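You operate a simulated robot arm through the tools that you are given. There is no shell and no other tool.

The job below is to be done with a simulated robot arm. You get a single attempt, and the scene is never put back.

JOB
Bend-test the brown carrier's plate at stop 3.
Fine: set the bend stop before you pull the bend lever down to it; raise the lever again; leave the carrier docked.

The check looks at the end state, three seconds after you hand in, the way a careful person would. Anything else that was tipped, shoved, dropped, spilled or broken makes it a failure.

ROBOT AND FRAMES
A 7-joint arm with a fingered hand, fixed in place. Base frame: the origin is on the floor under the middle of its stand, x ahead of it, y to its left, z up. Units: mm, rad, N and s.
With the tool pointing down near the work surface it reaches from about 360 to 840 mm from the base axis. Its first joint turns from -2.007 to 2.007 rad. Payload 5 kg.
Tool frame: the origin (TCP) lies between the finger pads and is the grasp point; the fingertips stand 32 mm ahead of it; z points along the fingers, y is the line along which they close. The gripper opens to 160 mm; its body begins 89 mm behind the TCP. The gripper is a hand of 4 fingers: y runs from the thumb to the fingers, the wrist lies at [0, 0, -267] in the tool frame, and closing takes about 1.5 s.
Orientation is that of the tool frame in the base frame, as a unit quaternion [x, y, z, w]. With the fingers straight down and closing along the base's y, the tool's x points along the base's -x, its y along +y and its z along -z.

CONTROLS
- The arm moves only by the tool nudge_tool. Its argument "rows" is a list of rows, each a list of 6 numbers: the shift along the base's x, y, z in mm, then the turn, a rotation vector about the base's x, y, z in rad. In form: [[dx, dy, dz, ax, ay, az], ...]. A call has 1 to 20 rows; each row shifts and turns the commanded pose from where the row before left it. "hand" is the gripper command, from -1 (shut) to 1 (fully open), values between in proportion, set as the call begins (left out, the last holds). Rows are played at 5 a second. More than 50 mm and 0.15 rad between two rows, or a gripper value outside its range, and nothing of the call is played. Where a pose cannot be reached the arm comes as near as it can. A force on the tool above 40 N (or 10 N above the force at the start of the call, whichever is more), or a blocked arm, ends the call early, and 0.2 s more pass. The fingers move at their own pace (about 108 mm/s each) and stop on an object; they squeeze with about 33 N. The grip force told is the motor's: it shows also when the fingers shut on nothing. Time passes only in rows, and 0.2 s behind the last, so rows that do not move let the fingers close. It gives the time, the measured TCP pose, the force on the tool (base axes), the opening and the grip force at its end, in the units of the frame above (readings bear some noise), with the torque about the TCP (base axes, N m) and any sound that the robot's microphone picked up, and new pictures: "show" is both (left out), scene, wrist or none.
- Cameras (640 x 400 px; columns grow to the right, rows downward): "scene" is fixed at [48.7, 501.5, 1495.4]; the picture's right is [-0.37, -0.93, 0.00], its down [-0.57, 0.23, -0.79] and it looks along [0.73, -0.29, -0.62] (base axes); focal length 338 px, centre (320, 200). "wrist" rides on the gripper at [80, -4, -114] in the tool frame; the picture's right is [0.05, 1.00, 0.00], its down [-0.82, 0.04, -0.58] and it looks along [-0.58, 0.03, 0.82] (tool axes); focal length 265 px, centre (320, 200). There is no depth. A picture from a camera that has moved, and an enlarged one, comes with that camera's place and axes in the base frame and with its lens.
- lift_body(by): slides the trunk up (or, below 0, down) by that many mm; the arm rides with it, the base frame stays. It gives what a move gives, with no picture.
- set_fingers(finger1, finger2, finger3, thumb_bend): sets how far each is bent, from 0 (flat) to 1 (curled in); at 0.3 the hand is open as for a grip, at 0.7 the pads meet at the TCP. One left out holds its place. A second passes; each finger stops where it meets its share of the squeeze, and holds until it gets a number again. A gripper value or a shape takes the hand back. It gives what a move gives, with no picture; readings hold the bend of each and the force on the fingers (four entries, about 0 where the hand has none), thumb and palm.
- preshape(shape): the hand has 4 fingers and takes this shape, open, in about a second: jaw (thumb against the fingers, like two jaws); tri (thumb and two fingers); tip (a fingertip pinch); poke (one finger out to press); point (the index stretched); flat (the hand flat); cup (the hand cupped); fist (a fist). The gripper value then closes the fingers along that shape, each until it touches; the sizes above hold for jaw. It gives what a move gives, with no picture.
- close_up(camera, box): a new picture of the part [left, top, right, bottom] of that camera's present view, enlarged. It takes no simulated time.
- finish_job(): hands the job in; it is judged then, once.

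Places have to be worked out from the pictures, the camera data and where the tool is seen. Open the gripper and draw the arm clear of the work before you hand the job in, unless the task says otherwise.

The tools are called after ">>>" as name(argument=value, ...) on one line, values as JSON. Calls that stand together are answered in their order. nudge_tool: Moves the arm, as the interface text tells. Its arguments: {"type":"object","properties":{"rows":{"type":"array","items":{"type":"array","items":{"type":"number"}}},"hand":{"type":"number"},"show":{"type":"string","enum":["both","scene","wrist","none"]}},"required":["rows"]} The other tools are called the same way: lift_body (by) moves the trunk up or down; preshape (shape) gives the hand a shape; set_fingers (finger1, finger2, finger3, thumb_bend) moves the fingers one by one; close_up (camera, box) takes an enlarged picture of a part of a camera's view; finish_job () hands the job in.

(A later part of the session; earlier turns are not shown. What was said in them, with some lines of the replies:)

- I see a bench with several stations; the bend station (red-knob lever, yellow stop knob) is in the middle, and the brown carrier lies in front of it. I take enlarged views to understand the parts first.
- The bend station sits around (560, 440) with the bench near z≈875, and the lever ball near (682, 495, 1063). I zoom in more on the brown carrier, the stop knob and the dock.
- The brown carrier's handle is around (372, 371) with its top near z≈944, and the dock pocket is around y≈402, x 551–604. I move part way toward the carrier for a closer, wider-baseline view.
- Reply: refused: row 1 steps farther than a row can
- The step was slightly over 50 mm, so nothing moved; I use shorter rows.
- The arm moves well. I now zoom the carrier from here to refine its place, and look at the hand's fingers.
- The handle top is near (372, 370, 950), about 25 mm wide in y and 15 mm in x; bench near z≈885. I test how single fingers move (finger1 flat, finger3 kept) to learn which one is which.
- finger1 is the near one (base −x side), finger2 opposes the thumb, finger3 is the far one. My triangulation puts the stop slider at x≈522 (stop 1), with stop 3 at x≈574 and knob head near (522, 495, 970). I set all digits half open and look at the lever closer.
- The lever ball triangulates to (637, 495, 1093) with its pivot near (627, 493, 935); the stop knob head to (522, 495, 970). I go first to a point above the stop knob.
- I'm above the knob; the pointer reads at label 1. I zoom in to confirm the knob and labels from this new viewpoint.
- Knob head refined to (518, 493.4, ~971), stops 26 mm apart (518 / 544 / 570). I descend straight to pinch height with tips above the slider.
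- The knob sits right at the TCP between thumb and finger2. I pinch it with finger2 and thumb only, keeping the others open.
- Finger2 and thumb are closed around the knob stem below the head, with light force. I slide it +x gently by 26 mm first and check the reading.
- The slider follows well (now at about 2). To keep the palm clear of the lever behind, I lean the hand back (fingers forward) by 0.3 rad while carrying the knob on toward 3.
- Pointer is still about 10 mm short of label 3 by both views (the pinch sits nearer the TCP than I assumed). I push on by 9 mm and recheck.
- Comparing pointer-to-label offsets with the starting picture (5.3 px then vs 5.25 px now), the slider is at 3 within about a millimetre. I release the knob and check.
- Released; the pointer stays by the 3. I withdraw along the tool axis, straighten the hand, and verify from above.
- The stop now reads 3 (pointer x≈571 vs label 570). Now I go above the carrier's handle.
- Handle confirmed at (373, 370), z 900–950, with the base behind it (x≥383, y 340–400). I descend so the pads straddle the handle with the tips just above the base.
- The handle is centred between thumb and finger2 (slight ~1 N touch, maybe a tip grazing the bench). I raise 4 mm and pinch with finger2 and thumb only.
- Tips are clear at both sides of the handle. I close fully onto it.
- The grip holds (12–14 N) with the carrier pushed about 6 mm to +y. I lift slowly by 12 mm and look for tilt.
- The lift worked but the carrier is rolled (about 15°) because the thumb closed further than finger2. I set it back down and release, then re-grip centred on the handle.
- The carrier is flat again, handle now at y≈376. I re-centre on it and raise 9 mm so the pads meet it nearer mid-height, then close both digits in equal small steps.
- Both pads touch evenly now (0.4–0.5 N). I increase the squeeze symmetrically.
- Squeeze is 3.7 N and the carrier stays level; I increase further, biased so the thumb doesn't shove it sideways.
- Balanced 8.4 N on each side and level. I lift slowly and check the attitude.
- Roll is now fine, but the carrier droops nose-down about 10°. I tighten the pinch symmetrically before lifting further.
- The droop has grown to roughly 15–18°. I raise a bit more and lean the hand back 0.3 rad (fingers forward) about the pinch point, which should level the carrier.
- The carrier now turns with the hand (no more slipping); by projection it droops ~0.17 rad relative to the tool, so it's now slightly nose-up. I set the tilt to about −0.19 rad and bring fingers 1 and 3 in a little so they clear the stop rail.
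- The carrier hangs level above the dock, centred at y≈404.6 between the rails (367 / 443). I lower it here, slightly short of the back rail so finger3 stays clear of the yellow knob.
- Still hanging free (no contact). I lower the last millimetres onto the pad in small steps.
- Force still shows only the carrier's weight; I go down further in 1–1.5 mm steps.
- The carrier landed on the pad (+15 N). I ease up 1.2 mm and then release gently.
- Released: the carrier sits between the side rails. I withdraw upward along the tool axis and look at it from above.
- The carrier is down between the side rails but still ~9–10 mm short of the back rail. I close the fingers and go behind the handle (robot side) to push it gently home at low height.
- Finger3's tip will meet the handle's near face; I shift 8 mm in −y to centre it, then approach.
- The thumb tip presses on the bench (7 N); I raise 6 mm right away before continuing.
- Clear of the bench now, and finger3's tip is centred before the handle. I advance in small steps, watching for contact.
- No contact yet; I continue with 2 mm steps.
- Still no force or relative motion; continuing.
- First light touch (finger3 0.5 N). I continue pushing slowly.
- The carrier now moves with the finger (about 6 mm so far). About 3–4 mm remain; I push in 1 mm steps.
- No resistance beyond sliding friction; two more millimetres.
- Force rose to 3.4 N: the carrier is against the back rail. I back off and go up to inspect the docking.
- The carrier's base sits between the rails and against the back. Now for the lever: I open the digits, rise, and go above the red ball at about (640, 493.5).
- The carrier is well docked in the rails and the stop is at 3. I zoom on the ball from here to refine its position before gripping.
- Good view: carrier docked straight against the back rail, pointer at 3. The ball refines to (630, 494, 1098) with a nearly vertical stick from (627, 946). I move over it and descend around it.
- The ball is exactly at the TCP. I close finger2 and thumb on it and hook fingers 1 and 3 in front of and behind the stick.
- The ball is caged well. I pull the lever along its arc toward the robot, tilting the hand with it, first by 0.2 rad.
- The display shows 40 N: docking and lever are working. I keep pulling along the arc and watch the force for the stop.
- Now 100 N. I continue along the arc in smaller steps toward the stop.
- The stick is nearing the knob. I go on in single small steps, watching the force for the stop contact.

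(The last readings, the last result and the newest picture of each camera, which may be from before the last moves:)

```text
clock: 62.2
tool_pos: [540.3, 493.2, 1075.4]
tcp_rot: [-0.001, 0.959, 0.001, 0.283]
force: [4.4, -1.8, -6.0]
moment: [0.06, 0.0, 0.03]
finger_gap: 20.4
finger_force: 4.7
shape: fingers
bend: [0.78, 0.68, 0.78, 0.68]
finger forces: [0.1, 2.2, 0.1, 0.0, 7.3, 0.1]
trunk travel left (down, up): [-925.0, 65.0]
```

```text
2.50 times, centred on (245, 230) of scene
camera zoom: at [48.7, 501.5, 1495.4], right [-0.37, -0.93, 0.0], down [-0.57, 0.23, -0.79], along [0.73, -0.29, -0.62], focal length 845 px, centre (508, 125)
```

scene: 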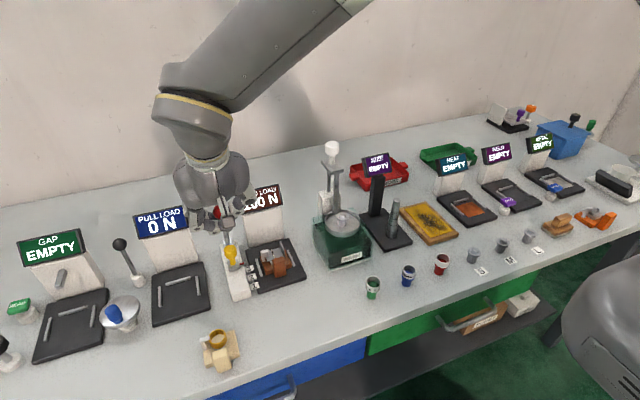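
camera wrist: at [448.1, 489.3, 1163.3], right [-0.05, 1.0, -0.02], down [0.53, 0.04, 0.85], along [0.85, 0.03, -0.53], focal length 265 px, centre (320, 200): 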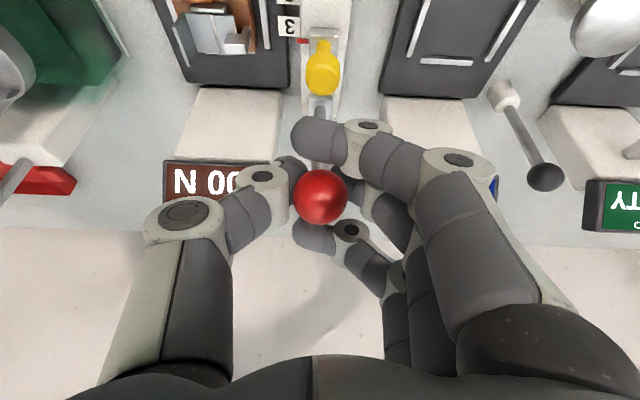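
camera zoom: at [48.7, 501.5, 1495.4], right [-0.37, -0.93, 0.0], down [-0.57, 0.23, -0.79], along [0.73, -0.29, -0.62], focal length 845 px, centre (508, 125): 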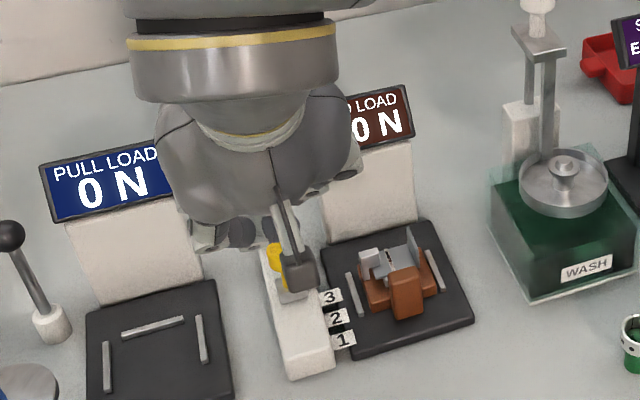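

No stop contact yet (force x 4 N, growing slowly with load). I continue in small steps.

>>> nudge_tool(rows=[[-3.5, 0, -2.2, 0, -0.025, 0], [-3.4, 0, -2.3, 0, -0.025, 0], [0, 0, 0, 0, 0, 0]], show="none")

>>> nudge_tool(rows=[[-3.4, 0, -2.4, 0, -0.025, 0], [0, 0, 0, 0, 0, 0]], show="none")

>>> close_up(camera="wrist", box=[160, 0, 480, 240])

>>> close_up(camera="scene", box=[180, 150, 310, 310])

```text
clock: 63.0
tool_pos: [534.1, 493.4, 1071.4]
tcp_rot: [-0.001, 0.952, 0.001, 0.306]
force: [3.5, -2.4, -6.1]
moment: [0.11, -0.01, 0.05]
finger_gap: 20.6
finger_force: 5.1
shape: fingers
bend: [0.78, 0.68, 0.78, 0.68]
finger forces: [0.0, 2.6, 0.1, 0.1, 6.9, 0.0]
trunk travel left (down, up): [-925.0, 65.0]
```

```text
clock: 63.6
tool_pos: [532.5, 494.0, 1068.8]
tcp_rot: [-0.001, 0.948, 0.0, 0.319]
force: [3.8, -3.0, -5.9]
moment: [0.02, 0.02, 0.01]
finger_gap: 20.5
finger_force: 4.8
shape: fingers
bend: [0.78, 0.68, 0.78, 0.68]
finger forces: [0.1, 2.3, 0.0, 0.0, 7.3, 0.1]
trunk travel left (down, up): [-925.0, 65.0]
```

```text
1.67 times, centred on (320, 120) of wrist
camera zoom: at [397.2, 489.4, 1111.6], right [-0.04, 1.0, -0.03], down [0.3, 0.04, 0.95], along [0.95, 0.03, -0.3], focal length 442 px, centre (320, 333)
```

zoom: 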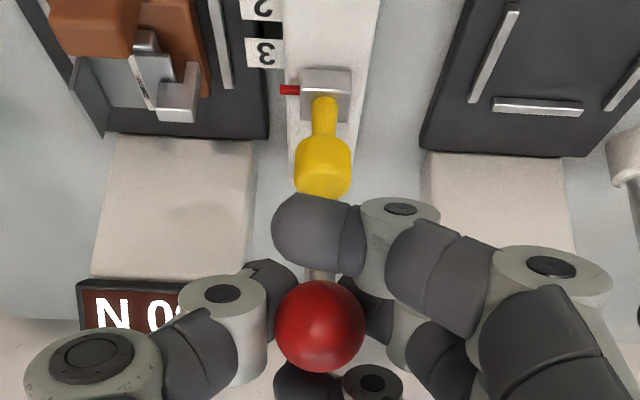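

```text
2.50 times, centred on (245, 230) of scene
camera zoom: at [48.7, 501.5, 1495.4], right [-0.37, -0.93, 0.0], down [-0.57, 0.23, -0.79], along [0.73, -0.29, -0.62], focal length 845 px, centre (508, 125)
```

zoom: 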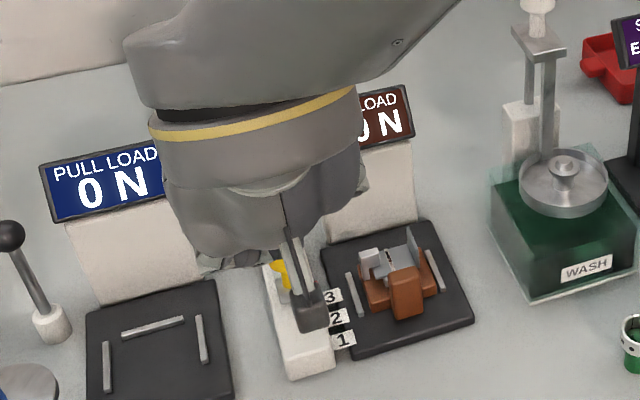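

The plate is visibly bending. I keep going in small steps until the stop is felt.

>>> nudge_tool(rows=[[-3.3, 0, -2.5, 0, -0.025, 0], [0, 0, 0, 0, 0, 0]], show="none")

>>> nudge_tool(rows=[[-3.3, 0, -2.6, 0, -0.025, 0], [0, 0, 0, 0, 0, 0]], show="none")

>>> close_up(camera="wrist", box=[160, 0, 480, 240])

```text
clock: 64.2
tool_pos: [527.1, 493.4, 1065.5]
tcp_rot: [-0.001, 0.944, 0.0, 0.33]
force: [4.1, -2.1, -6.1]
moment: [0.1, -0.01, 0.06]
finger_gap: 20.8
finger_force: 4.5
shape: fingers
bend: [0.78, 0.68, 0.78, 0.68]
finger forces: [0.0, 2.3, 0.1, 0.0, 7.5, 0.0]
trunk travel left (down, up): [-925.0, 65.0]
```

```text
clock: 64.8
tool_pos: [522.8, 492.8, 1063.3]
tcp_rot: [0.0, 0.94, 0.001, 0.342]
force: [4.8, -3.6, -5.9]
moment: [0.07, 0.0, 0.06]
finger_gap: 20.8
finger_force: 4.9
shape: fingers
bend: [0.78, 0.68, 0.78, 0.68]
finger forces: [0.0, 2.1, 0.0, 0.0, 7.4, 0.0]
trunk travel left (down, up): [-925.0, 65.0]
```

```text
1.67 times, centred on (320, 120) of wrist
camera zoom: at [388.8, 489.4, 1100.2], right [-0.04, 1.0, -0.03], down [0.25, 0.04, 0.97], along [0.97, 0.03, -0.25], focal length 442 px, centre (320, 333)
```

zoom: 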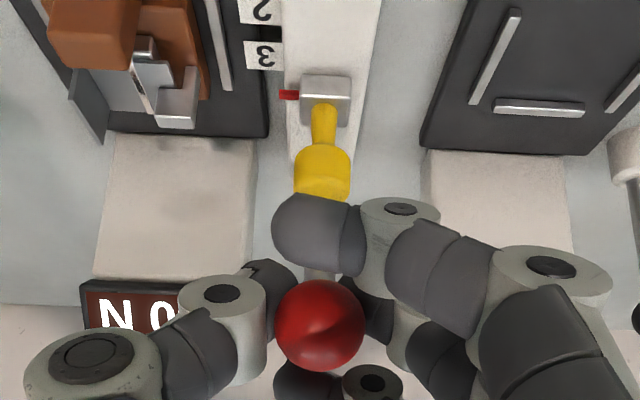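

Still no stop contact. Continuing step by step.

>>> nudge_tool(rows=[[-3.2, 0, -2.7, 0, -0.025, 0], [0, 0, 0, 0, 0, 0]], show="none")

>>> nudge_tool(rows=[[-3.1, 0, -2.7, 0, -0.025, 0], [0, 0, 0, 0, 0, 0]], show="none")

>>> close_up(camera="wrist", box=[160, 0, 480, 240])

>>> close_up(camera="scene", box=[180, 150, 310, 310])

```text
clock: 65.4
tool_pos: [521.4, 493.2, 1060.8]
tcp_rot: [0.0, 0.935, 0.0, 0.354]
force: [4.1, -2.8, -6.7]
moment: [0.05, -0.02, 0.05]
finger_gap: 20.2
finger_force: 4.7
shape: fingers
bend: [0.78, 0.68, 0.78, 0.68]
finger forces: [0.0, 2.5, 0.1, 0.0, 6.7, 0.1]
trunk travel left (down, up): [-925.0, 65.0]
```

```text
clock: 66.0
tool_pos: [517.6, 492.6, 1057.8]
tcp_rot: [0.0, 0.931, 0.0, 0.365]
force: [3.6, -2.1, -4.6]
moment: [0.09, 0.02, 0.07]
finger_gap: 20.5
finger_force: 5.1
shape: fingers
bend: [0.78, 0.68, 0.78, 0.68]
finger forces: [0.0, 2.5, 0.0, 0.0, 7.3, 0.1]
trunk travel left (down, up): [-925.0, 65.0]
```

```text
1.67 times, centred on (320, 120) of wrist
camera zoom: at [380.9, 489.3, 1087.9], right [-0.04, 1.0, -0.04], down [0.2, 0.04, 0.98], along [0.98, 0.03, -0.21], focal length 442 px, centre (320, 333)
```

zoom: 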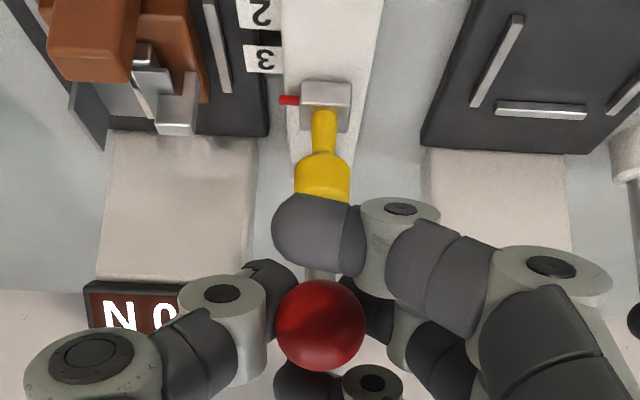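

```text
2.50 times, centred on (245, 230) of scene
camera zoom: at [48.7, 501.5, 1495.4], right [-0.37, -0.93, 0.0], down [-0.57, 0.23, -0.79], along [0.73, -0.29, -0.62], focal length 845 px, centre (508, 125)
```

zoom: 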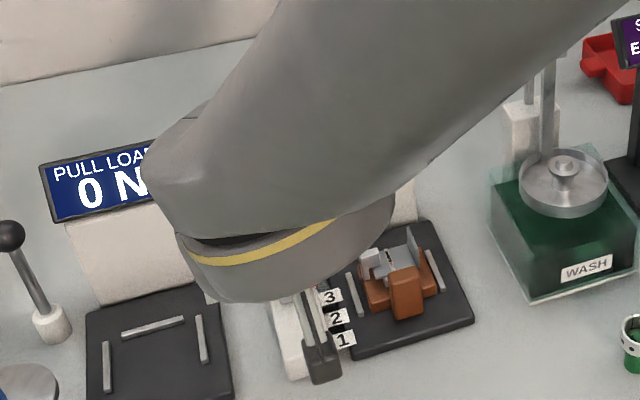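

By geometry the stick has ~6 mm left to the knob. I continue in small steps.

>>> nudge_tool(rows=[[-3.0, 0, -2.8, 0, -0.025, 0], [0, 0, 0, 0, 0, 0]], show="none")

>>> nudge_tool(rows=[[-2.95, 0, -2.9, 0, -0.025, 0], [0, 0, 0, 0, 0, 0]], show="none")

>>> nudge_tool(rows=[[-1.45, 0, -1.5, 0, -0.0125, 0], [0, 0, 0, 0, 0, 0]], show="none")

>>> close_up(camera="wrist", box=[160, 0, 480, 240])

```text
clock: 66.6
tool_pos: [515.3, 493.3, 1055.9]
tcp_rot: [-0.001, 0.926, 0.0, 0.377]
force: [6.8, -3.5, -3.7]
moment: [-0.01, -0.03, 0.08]
finger_gap: 20.4
finger_force: 4.8
shape: fingers
bend: [0.78, 0.68, 0.78, 0.68]
finger forces: [0.0, 2.6, 0.0, 0.1, 7.3, 0.0]
trunk travel left (down, up): [-925.0, 65.0]
```

```text
clock: 67.2
tool_pos: [511.8, 491.3, 1053.7]
tcp_rot: [0.0, 0.922, -0.001, 0.388]
force: [5.8, -2.8, 0.1]
moment: [0.03, -0.02, 0.06]
finger_gap: 20.6
finger_force: 4.3
shape: fingers
bend: [0.78, 0.68, 0.78, 0.68]
finger forces: [0.0, 2.5, 0.1, 0.0, 6.3, 0.0]
trunk travel left (down, up): [-925.0, 65.0]
```

```text
clock: 67.8
tool_pos: [510.4, 492.4, 1051.3]
tcp_rot: [-0.001, 0.919, 0.001, 0.394]
force: [4.4, -3.7, 0.2]
moment: [-0.01, 0.02, 0.03]
finger_gap: 20.4
finger_force: 4.1
shape: fingers
bend: [0.78, 0.68, 0.78, 0.68]
finger forces: [0.0, 2.0, 0.8, 0.0, 5.4, 0.0]
trunk travel left (down, up): [-925.0, 65.0]
```

```text
1.67 times, centred on (320, 120) of wrist
camera zoom: at [371.4, 489.0, 1072.3], right [-0.04, 1.0, -0.04], down [0.14, 0.04, 0.99], along [0.99, 0.03, -0.14], focal length 442 px, centre (320, 333)
```

zoom: 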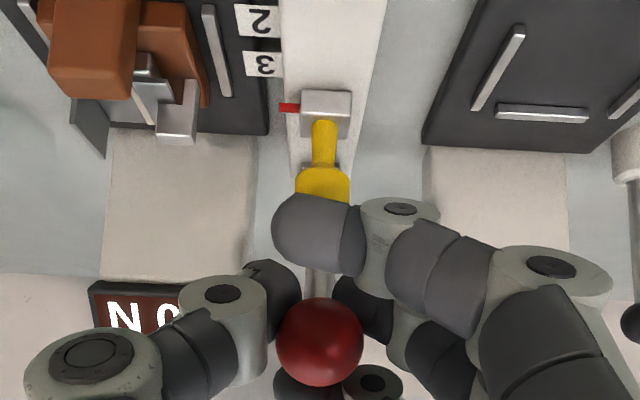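

The ball has begun to shift back against finger3 and the force pattern changed: the lever has met the stop. I press a little further to be sure it's fully down at the stop.

>>> nudge_tool(rows=[[-1.5, 0, -1.5, 0, 0, 0], [0, 0, 0, 0, 0, 0]], show="none")

>>> nudge_tool(rows=[[-1.5, 0, -1.5, 0, 0, 0], [0, 0, 0, 0, 0, 0]], show="wrist")

>>> close_up(camera="wrist", box=[160, 0, 480, 240])

```text
clock: 68.4
tool_pos: [508.5, 492.8, 1049.6]
tcp_rot: [-0.001, 0.919, 0.001, 0.395]
force: [6.6, -2.2, 2.8]
moment: [0.0, -0.05, 0.0]
finger_gap: 20.4
finger_force: 5.2
shape: fingers
bend: [0.78, 0.68, 0.78, 0.68]
finger forces: [0.1, 1.8, 4.4, 0.0, 4.3, 0.1]
trunk travel left (down, up): [-925.0, 65.0]
```

```text
clock: 69.0
tool_pos: [507.8, 492.1, 1051.5]
tcp_rot: [0.0, 0.919, 0.001, 0.395]
force: [12.9, -0.7, 9.1]
moment: [0.01, -0.1, 0.02]
finger_gap: 20.1
finger_force: 9.5
shape: fingers
bend: [0.78, 0.68, 0.78, 0.68]
finger forces: [0.0, 1.8, 13.2, 0.0, 3.9, 0.0]
trunk travel left (down, up): [-925.0, 65.0]
camera wrist: at [369.8, 488.7, 1070.4], right [-0.04, 1.0, -0.04], down [0.14, 0.04, 0.99], along [0.99, 0.03, -0.14], focal length 265 px, centre (320, 200)
```

wrist: 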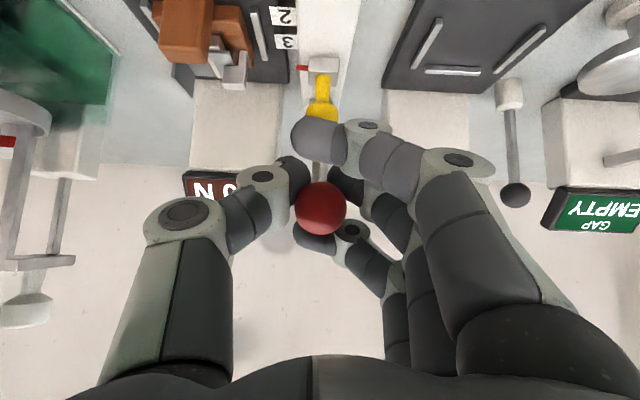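

```text
1.67 times, centred on (320, 120) of wrist
camera zoom: at [369.8, 488.7, 1070.4], right [-0.04, 1.0, -0.04], down [0.14, 0.04, 0.99], along [0.99, 0.03, -0.14], focal length 442 px, centre (320, 333)
```

zoom: 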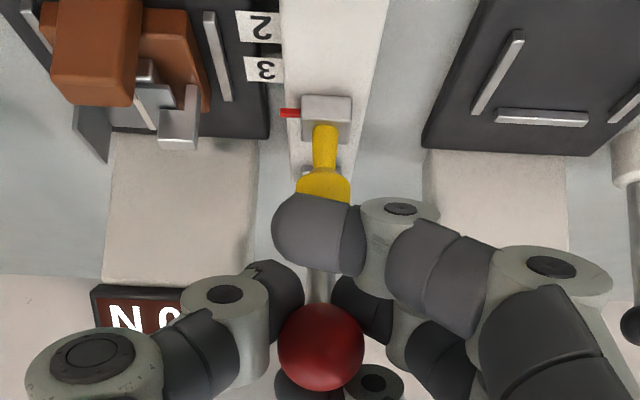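

Firm contact at the stop (~16 N). Now I raise the lever back along the same arc.

>>> nudge_tool(rows=[[3, 0, 3, 0, 0, 0], [1.45, 0, 1.5, 0, 0.0125, 0], [6.1, 0, 5.6, 0, 0.05, 0], [6.3, 0, 5.4, 0, 0.05, 0], [6.6, 0, 5.1, 0, 0.05, 0], [6.8, 0, 4.7, 0, 0.05, 0], [0, 0, 0, 0, 0, 0]])

>>> close_up(camera="wrist", box=[160, 0, 480, 240])

```text
clock: 70.6
tool_pos: [536.4, 494.0, 1073.5]
tcp_rot: [-0.002, 0.956, 0.001, 0.295]
force: [-1.0, -4.0, -0.9]
moment: [0.01, 0.01, -0.02]
finger_gap: 20.2
finger_force: 6.6
shape: fingers
bend: [0.78, 0.68, 0.78, 0.69]
finger forces: [0.0, 2.9, 3.9, 0.0, 6.0, 0.0]
trunk travel left (down, up): [-925.0, 65.0]
camera wrist: at [405.6, 489.1, 1123.5], right [-0.04, 1.0, -0.03], down [0.35, 0.04, 0.94], along [0.94, 0.03, -0.35], focal length 265 px, centre (320, 200)
```

scene: 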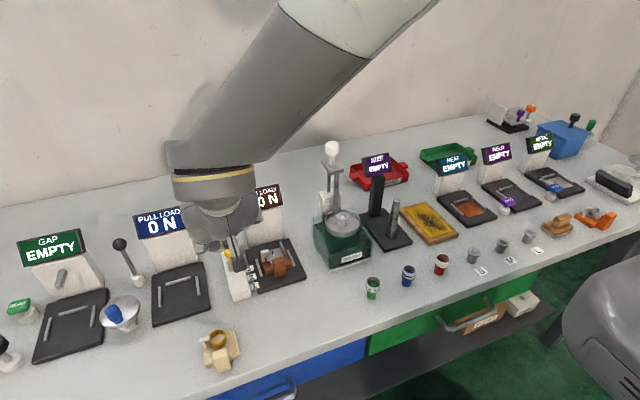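
wrist: 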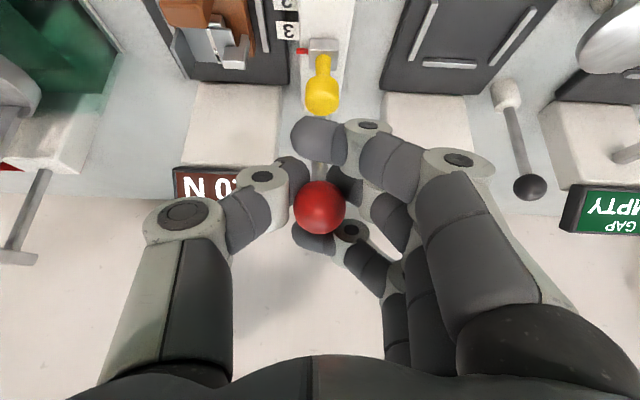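

```text
1.67 times, centred on (320, 120) of wrist
camera zoom: at [405.6, 489.1, 1123.5], right [-0.04, 1.0, -0.03], down [0.35, 0.04, 0.94], along [0.94, 0.03, -0.35], focal length 442 px, centre (320, 333)
```

zoom: 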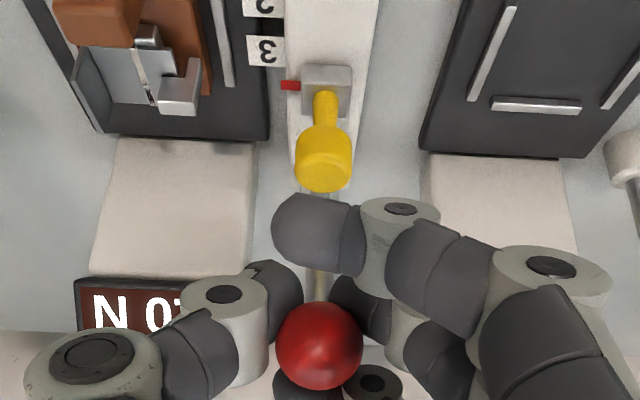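

The lever follows upward and the load is falling. I continue raising along the arc.

>>> nudge_tool(rows=[[7.1, 0, 4.3, 0, 0.05, 0], [7.2, 0, 4.0, 0, 0.05, 0], [7.5, 0, 3.6, 0, 0.05, 0], [7.6, 0, 3.3, 0, 0.05, 0], [7.8, 0, 2.9, 0, 0.05, 0], [7.9, 0, 2.5, 0, 0.05, 0], [8.1, 0, 2.2, 0, 0.05, 0], [8.1, 0, 1.8, 0, 0.05, 0], [0, 0, 0, 0, 0, 0]])

>>> close_up(camera="scene", box=[150, 130, 310, 310])

>>> close_up(camera="wrist", box=[160, 0, 480, 240])

```text
clock: 72.6
tool_pos: [597.8, 493.3, 1098.4]
tcp_rot: [0.0, 0.995, 0.0, 0.1]
force: [-0.5, -1.6, 2.3]
moment: [0.04, 0.0, 0.0]
finger_gap: 19.9
finger_force: 5.6
shape: fingers
bend: [0.78, 0.69, 0.78, 0.69]
finger forces: [0.0, 3.2, 3.2, 0.0, 5.1, 0.0]
trunk travel left (down, up): [-925.0, 65.0]
camera wrist: at [496.4, 489.1, 1195.3], right [-0.05, 1.0, -0.01], down [0.68, 0.04, 0.73], along [0.73, 0.03, -0.69], focal length 265 px, centre (320, 200)
```

scene: 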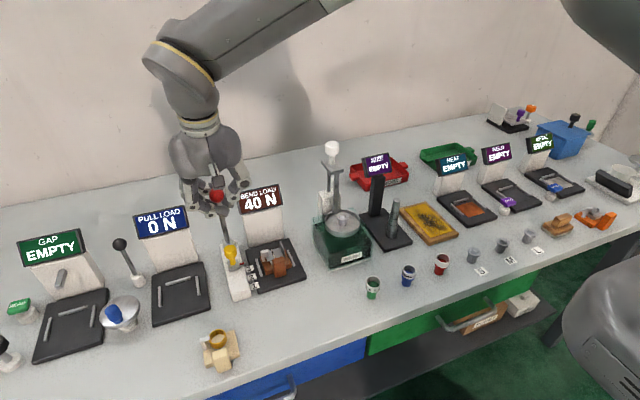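
wrist: 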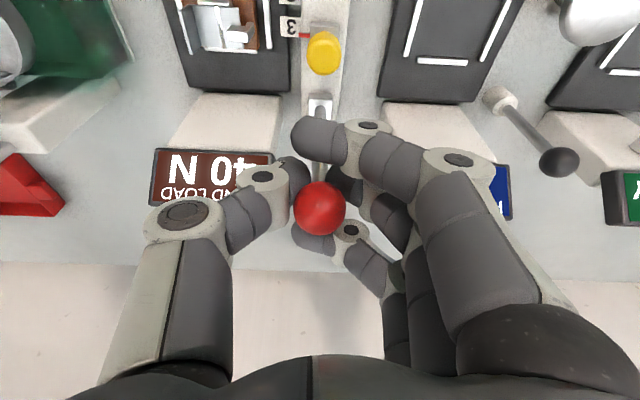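

```text
2.22 times, centred on (230, 220) of scene
camera zoom: at [48.7, 501.5, 1495.4], right [-0.37, -0.93, 0.0], down [-0.57, 0.23, -0.79], along [0.73, -0.29, -0.62], focal length 751 px, centre (520, 156)
```

zoom: 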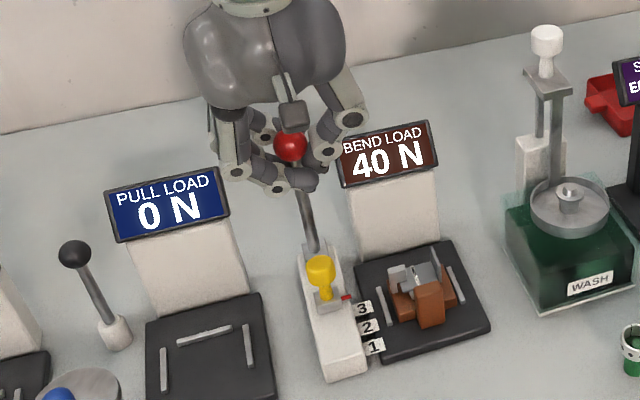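

```text
1.67 times, centred on (320, 120) of wrist
camera zoom: at [496.4, 489.1, 1195.3], right [-0.05, 1.0, -0.01], down [0.68, 0.04, 0.73], along [0.73, 0.03, -0.69], focal length 442 px, centre (320, 333)
```

zoom: 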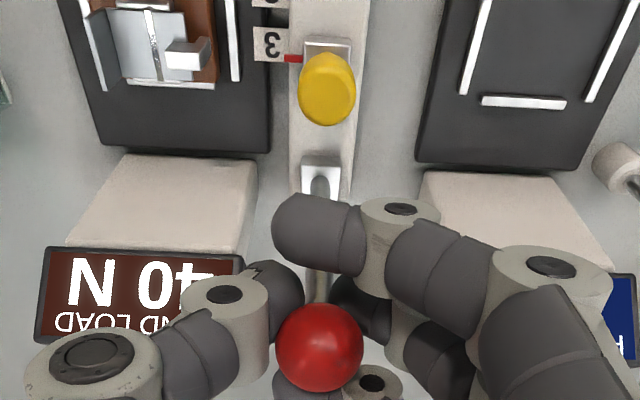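

40 N remaining; I raise the last 0.2 rad.

>>> nudge_tool(rows=[[8.2, 0, 1.2, 0, 0.05, 0], [8.3, 0, 0.9, 0, 0.05, 0], [8.3, 0, 0.4, 0, 0.05, 0], [4, 0, 0.1, 0, 0.025, 0], [0, 0, 0, 0, 0, 0]])

>>> close_up(camera="scene", box=[150, 130, 310, 310])

>>> close_up(camera="wrist", box=[160, 60, 480, 300])

```text
clock: 73.8
tool_pos: [624.5, 494.7, 1101.5]
tcp_rot: [-0.001, 1.0, -0.001, 0.011]
force: [-8.6, -3.0, 1.6]
moment: [0.03, 0.13, -0.06]
finger_gap: 20.0
finger_force: 5.9
shape: fingers
bend: [0.78, 0.69, 0.78, 0.69]
finger forces: [0.0, 4.0, 0.2, 0.0, 7.1, 0.0]
trunk travel left (down, up): [-925.0, 65.0]
camera wrist: at [540.7, 489.4, 1213.8], right [-0.05, 1.0, 0.0], down [0.8, 0.04, 0.6], along [0.6, 0.03, -0.8], focal length 265 px, centre (320, 200)
```

scene: 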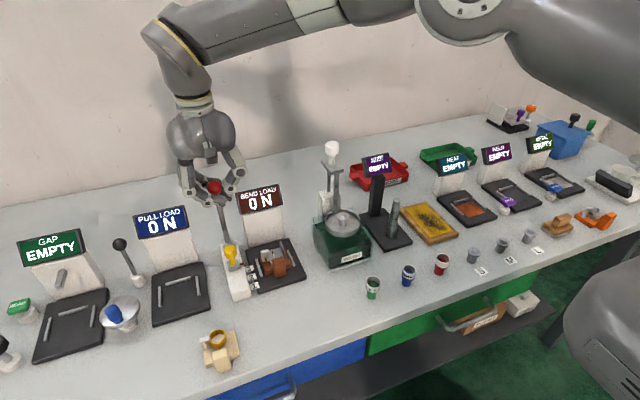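
wrist: 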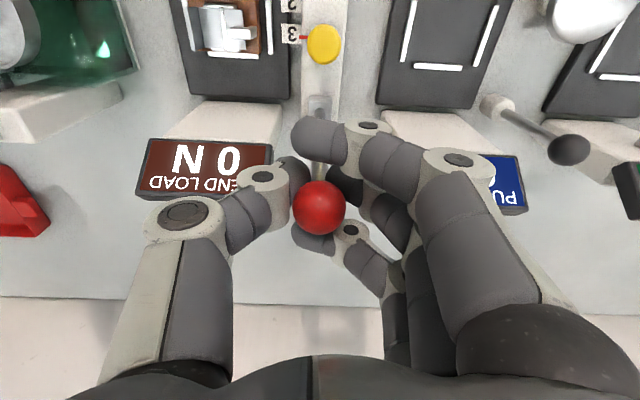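

```text
2.22 times, centred on (230, 220) of scene
camera zoom: at [48.7, 501.5, 1495.4], right [-0.37, -0.93, 0.0], down [-0.57, 0.23, -0.79], along [0.73, -0.29, -0.62], focal length 751 px, centre (520, 156)
```

zoom: 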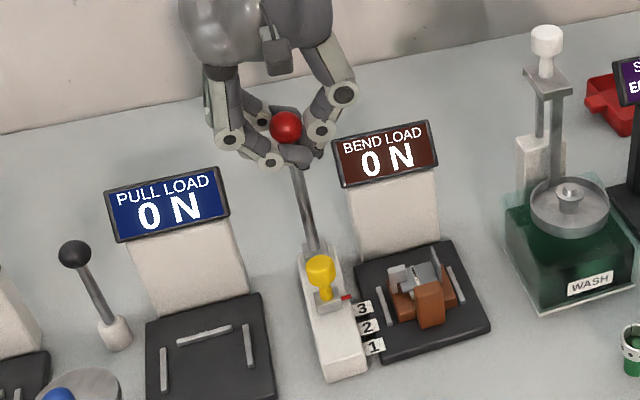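

```text
1.67 times, centred on (320, 180) of wrist
camera zoom: at [540.7, 489.4, 1213.8], right [-0.05, 1.0, 0.0], down [0.8, 0.04, 0.6], along [0.6, 0.03, -0.8], focal length 442 px, centre (320, 233)
```

zoom: 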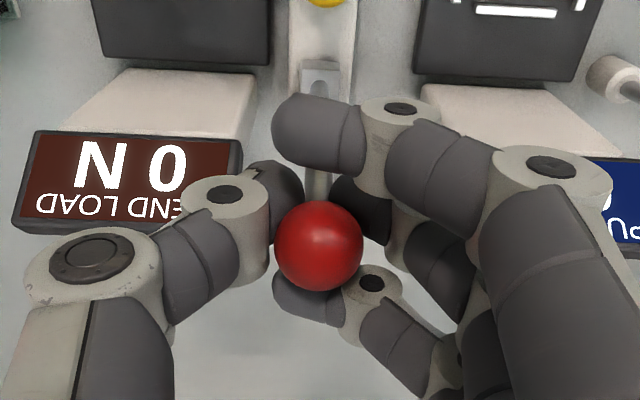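

The lever is back at its top (0 N, light contact with its upper stop). I relax 1.5 mm and open all digits to release the ball.

>>> nudge_tool(rows=[[-1.2, 0, 0, 0, 0, 0], [0, 0, 0, 0, 0, 0]], show="none")

>>> set_fingers(finger2=0.6, thumb_bend=0.6)

>>> set_fingers(finger1=0.45, finger2=0.45, finger3=0.45, thumb_bend=0.45)

>>> close_up(camera="wrist", box=[160, 60, 480, 300])

>>> close_up(camera="scene", box=[150, 130, 310, 310])

```text
clock: 74.4
tool_pos: [623.8, 493.1, 1102.2]
tcp_rot: [0.001, 1.0, 0.0, 0.012]
force: [-8.1, -3.6, -0.8]
moment: [0.06, 0.13, -0.06]
finger_gap: 19.7
finger_force: 6.0
shape: fingers
bend: [0.78, 0.69, 0.78, 0.69]
finger forces: [0.0, 3.8, 0.2, 0.0, 7.1, 0.0]
trunk travel left (down, up): [-925.0, 65.0]
```

```text
clock: 75.4
tool_pos: [625.1, 494.6, 1100.9]
tcp_rot: [0.0, 1.0, 0.0, 0.012]
force: [-0.1, -1.1, 1.2]
moment: [-0.03, 0.01, 0.02]
finger_gap: 28.2
finger_force: 0.1
shape: fingers
bend: [0.78, 0.6, 0.78, 0.6]
finger forces: [0.0, 0.0, 0.0, 0.1, 0.0, 0.0]
trunk travel left (down, up): [-925.0, 65.0]
```

```text
clock: 76.4
tool_pos: [626.1, 493.4, 1101.3]
tcp_rot: [0.0, 1.0, -0.001, 0.012]
force: [-0.4, 0.0, 0.1]
moment: [0.0, -0.01, 0.0]
finger_gap: 110.1
finger_force: 0.1
shape: fingers
bend: [0.45, 0.45, 0.45, 0.45]
finger forces: [0.0, 0.1, 0.0, 0.0, 0.1, 0.0]
trunk travel left (down, up): [-925.0, 65.0]
```

```text
1.67 times, centred on (320, 180) of wrist
camera zoom: at [541.7, 489.6, 1213.5], right [-0.05, 1.0, 0.0], down [0.8, 0.04, 0.6], along [0.6, 0.03, -0.8], focal length 442 px, centre (320, 233)
```

zoom: 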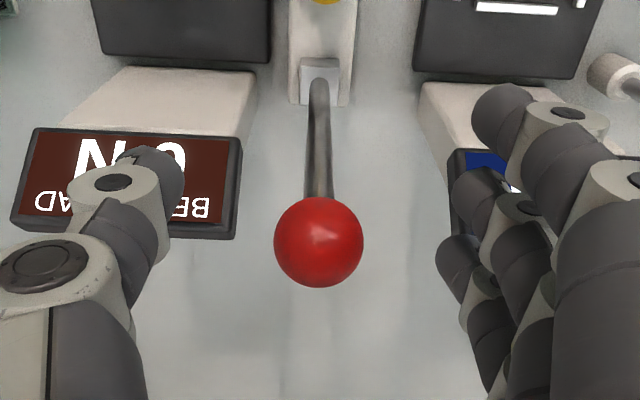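

```text
2.22 times, centred on (230, 220) of scene
camera zoom: at [48.7, 501.5, 1495.4], right [-0.37, -0.93, 0.0], down [-0.57, 0.23, -0.79], along [0.73, -0.29, -0.62], focal length 751 px, centre (520, 156)
```

zoom: 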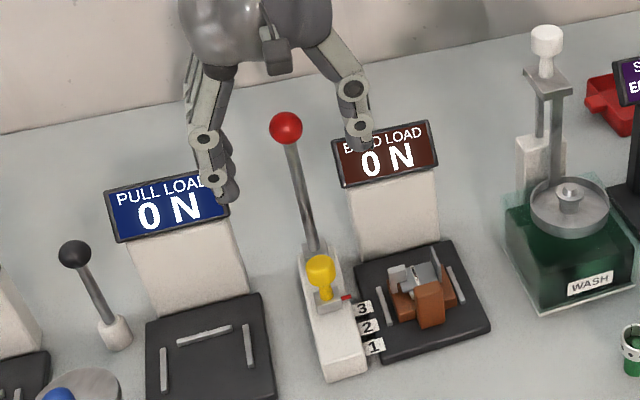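

The ball is free and the lever stays up. I withdraw straight up, then back toward the robot, and inspect the result.

>>> nudge_tool(rows=[[0, 0, 45, 0, 0, 0], [0, 0, 45, 0, 0.02, 0], [-20, 0, 30, 0, 0, 0], [-40, -10, 10, 0, 0, 0], [-45, -15, 0, 0, 0, 0], [0, 0, 0, 0, 0, 0]])

>>> close_up(camera="wrist", box=[220, 40, 380, 180])

>>> close_up(camera="scene", box=[210, 225, 315, 305])

```text
clock: 77.8
tool_pos: [522.5, 469.0, 1230.0]
tcp_rot: [0.0, 1.0, 0.0, 0.001]
force: [0.9, 0.2, 0.7]
moment: [-0.01, 0.0, -0.05]
finger_gap: 110.9
finger_force: 0.1
shape: fingers
bend: [0.45, 0.45, 0.45, 0.45]
finger forces: [0.0, 0.1, 0.0, 0.0, 0.0, 0.0]
trunk travel left (down, up): [-925.0, 65.0]
camera wrist: at [441.1, 465.1, 1344.5], right [-0.05, 1.0, 0.0], down [0.81, 0.04, 0.58], along [0.58, 0.03, -0.81], focal length 265 px, centre (320, 200)
```

scene: 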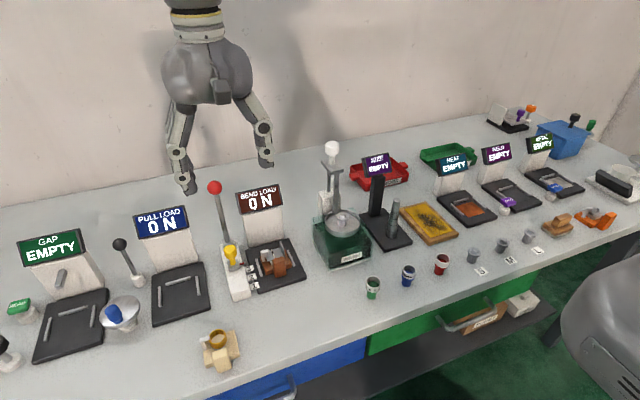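
wrist: 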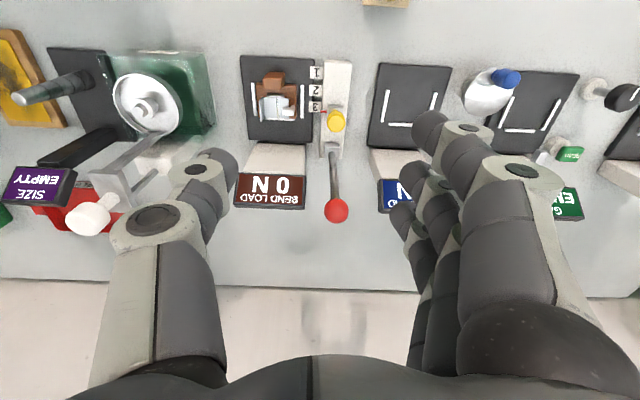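

```text
2.86 times, centred on (300, 110) of wrist
camera zoom: at [441.1, 465.1, 1344.5], right [-0.05, 1.0, 0.0], down [0.81, 0.04, 0.58], along [0.58, 0.03, -0.81], focal length 758 px, centre (377, 457)
```

zoom: 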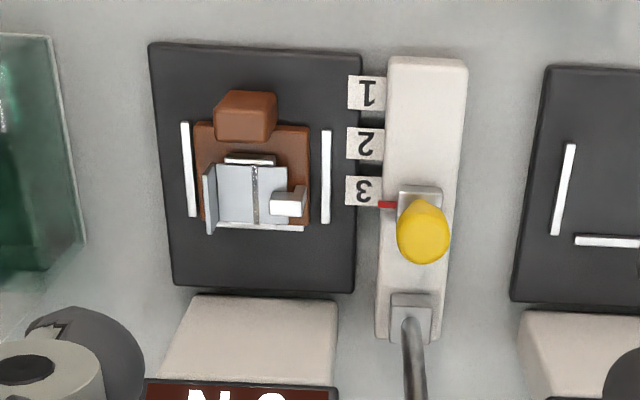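

```text
5.00 times, centred on (262, 265) of scene
camera zoom: at [48.7, 501.5, 1495.4], right [-0.37, -0.93, 0.0], down [-0.57, 0.23, -0.79], along [0.73, -0.29, -0.62], focal length 1690 px, centre (608, -125)
```

zoom: 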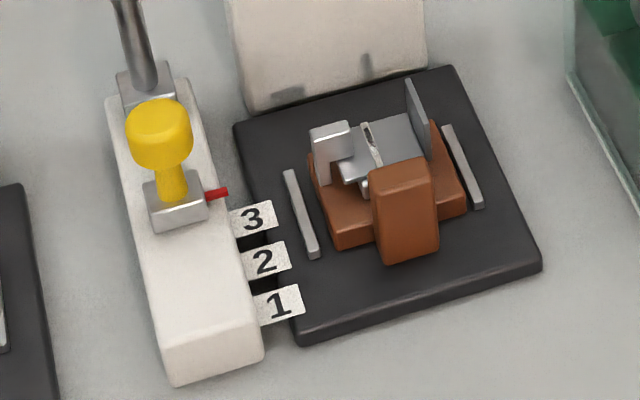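

Stop pointer still at 3, lever up, carrier docked, load 0 N. I take one close look at the plate and the surroundings before handing in.

>>> close_up(camera="scene", box=[250, 240, 300, 285])

>>> close_up(camera="wrist", box=[240, 50, 350, 150])

>>> close_up(camera="scene", box=[0, 170, 320, 400])

```text
8.89 times, centred on (275, 262) of scene
camera zoom: at [48.7, 501.5, 1495.4], right [-0.37, -0.93, 0.0], down [-0.57, 0.23, -0.79], along [0.73, -0.29, -0.62], focal length 3004 px, centre (720, -356)
```

zoom: 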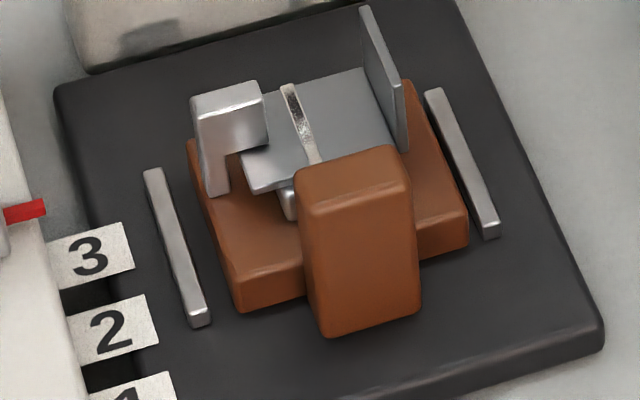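

```text
4.00 times, centred on (295, 100) of wrist
camera zoom: at [441.1, 465.1, 1344.5], right [-0.05, 1.0, 0.0], down [0.81, 0.04, 0.58], along [0.58, 0.03, -0.81], focal length 1062 px, centre (420, 600)
```

zoom: 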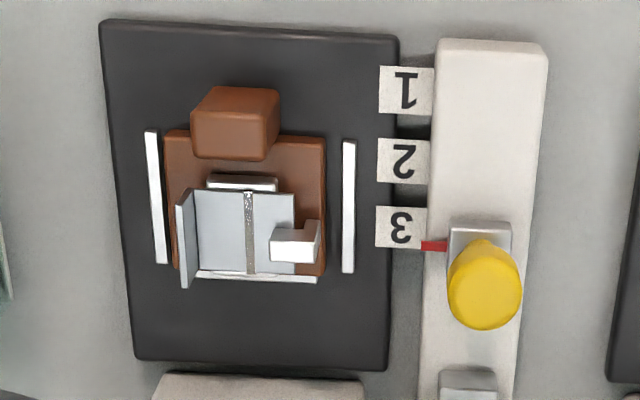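

```text
1.74 times, centred on (160, 285) of scene
camera zoom: at [48.7, 501.5, 1495.4], right [-0.37, -0.93, 0.0], down [-0.57, 0.23, -0.79], along [0.73, -0.29, -0.62], focal length 588 px, centre (598, 52)
```

zoom: 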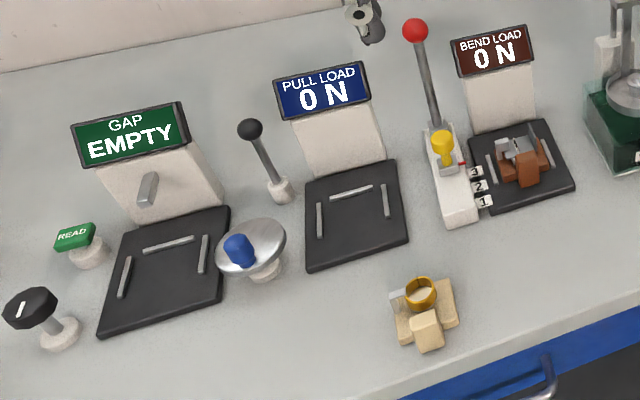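

Everything matches the job: stop at 3, lever up, carrier docked, other items untouched. I open the hand fully and draw the arm clear.

>>> nudge_tool(rows=[[-40, 0, 15, 0, 0, 0], [-45, 0, 15, 0, 0, 0], [-45, 0, 10, 0, 0, 0], [-45, 0, 10, 0, 0, 0], [-30, 0, 10, 0, 0, 0], [0, 0, 0, 0, 0, 0]], hand=1)

```text
clock: 79.2
tool_pos: [316.2, 468.1, 1290.0]
tcp_rot: [0.0, 1.0, 0.001, 0.002]
force: [0.1, 0.7, 0.1]
moment: [-0.01, 0.01, 0.0]
finger_gap: 160.1
finger_force: 0.0
shape: jaw
bend: [0.3, 0.3, 0.3, 0.3]
finger forces: [0.0, 0.0, 0.0, 0.0, 0.0, 0.1]
trunk travel left (down, up): [-925.0, 65.0]
camera wrist: at [234.1, 464.1, 1405.0], right [-0.05, 1.0, 0.0], down [0.81, 0.04, 0.58], along [0.58, 0.03, -0.81], focal length 265 px, centre (320, 200)
```

scene: 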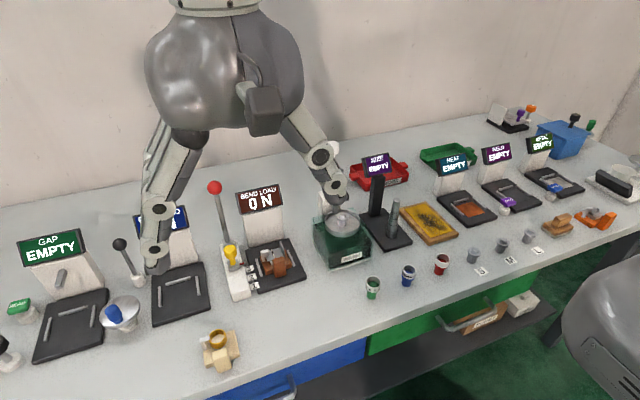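
wrist: 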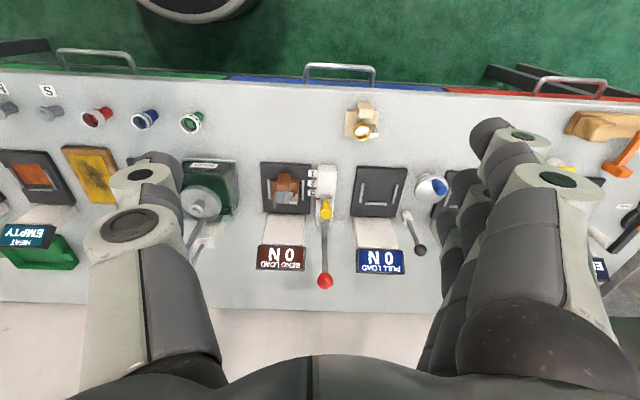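

The arm is clear, the hand is open, the lever is raised, the stop is at 3 and the carrier is docked. I hand the job in.

>>> finish_job()

```text
The job is handed in.
```

I bend-tested the brown carrier's plate at stop 3 and handed the job in. The result of the check hasn't come back.

- **Bend stop:** I slid it from 1 to 3 before touching the lever. The pointer sits within about 1 mm of the 3 mark and didn't move during the test.
- **Carrier:** It is docked between the side rails, up against the back rail. On my first lift it rolled in the grip, so I set it back down and gripped it again. I then placed it a little short and pushed it home.
- **Bend lever:** I pulled it down until it pressed firmly on the stop (about 16 N at the hand) and the plate visibly bent. I then raised it to its top position, and the load display is back at 0 N. My hand blocked the display at the stop, so I have no peak load; the last full reading on the way down was 100 N.
- **Surroundings:** Nothing else on the bench looked moved in the last pictures. The hand is open and the arm is clear of the bench.
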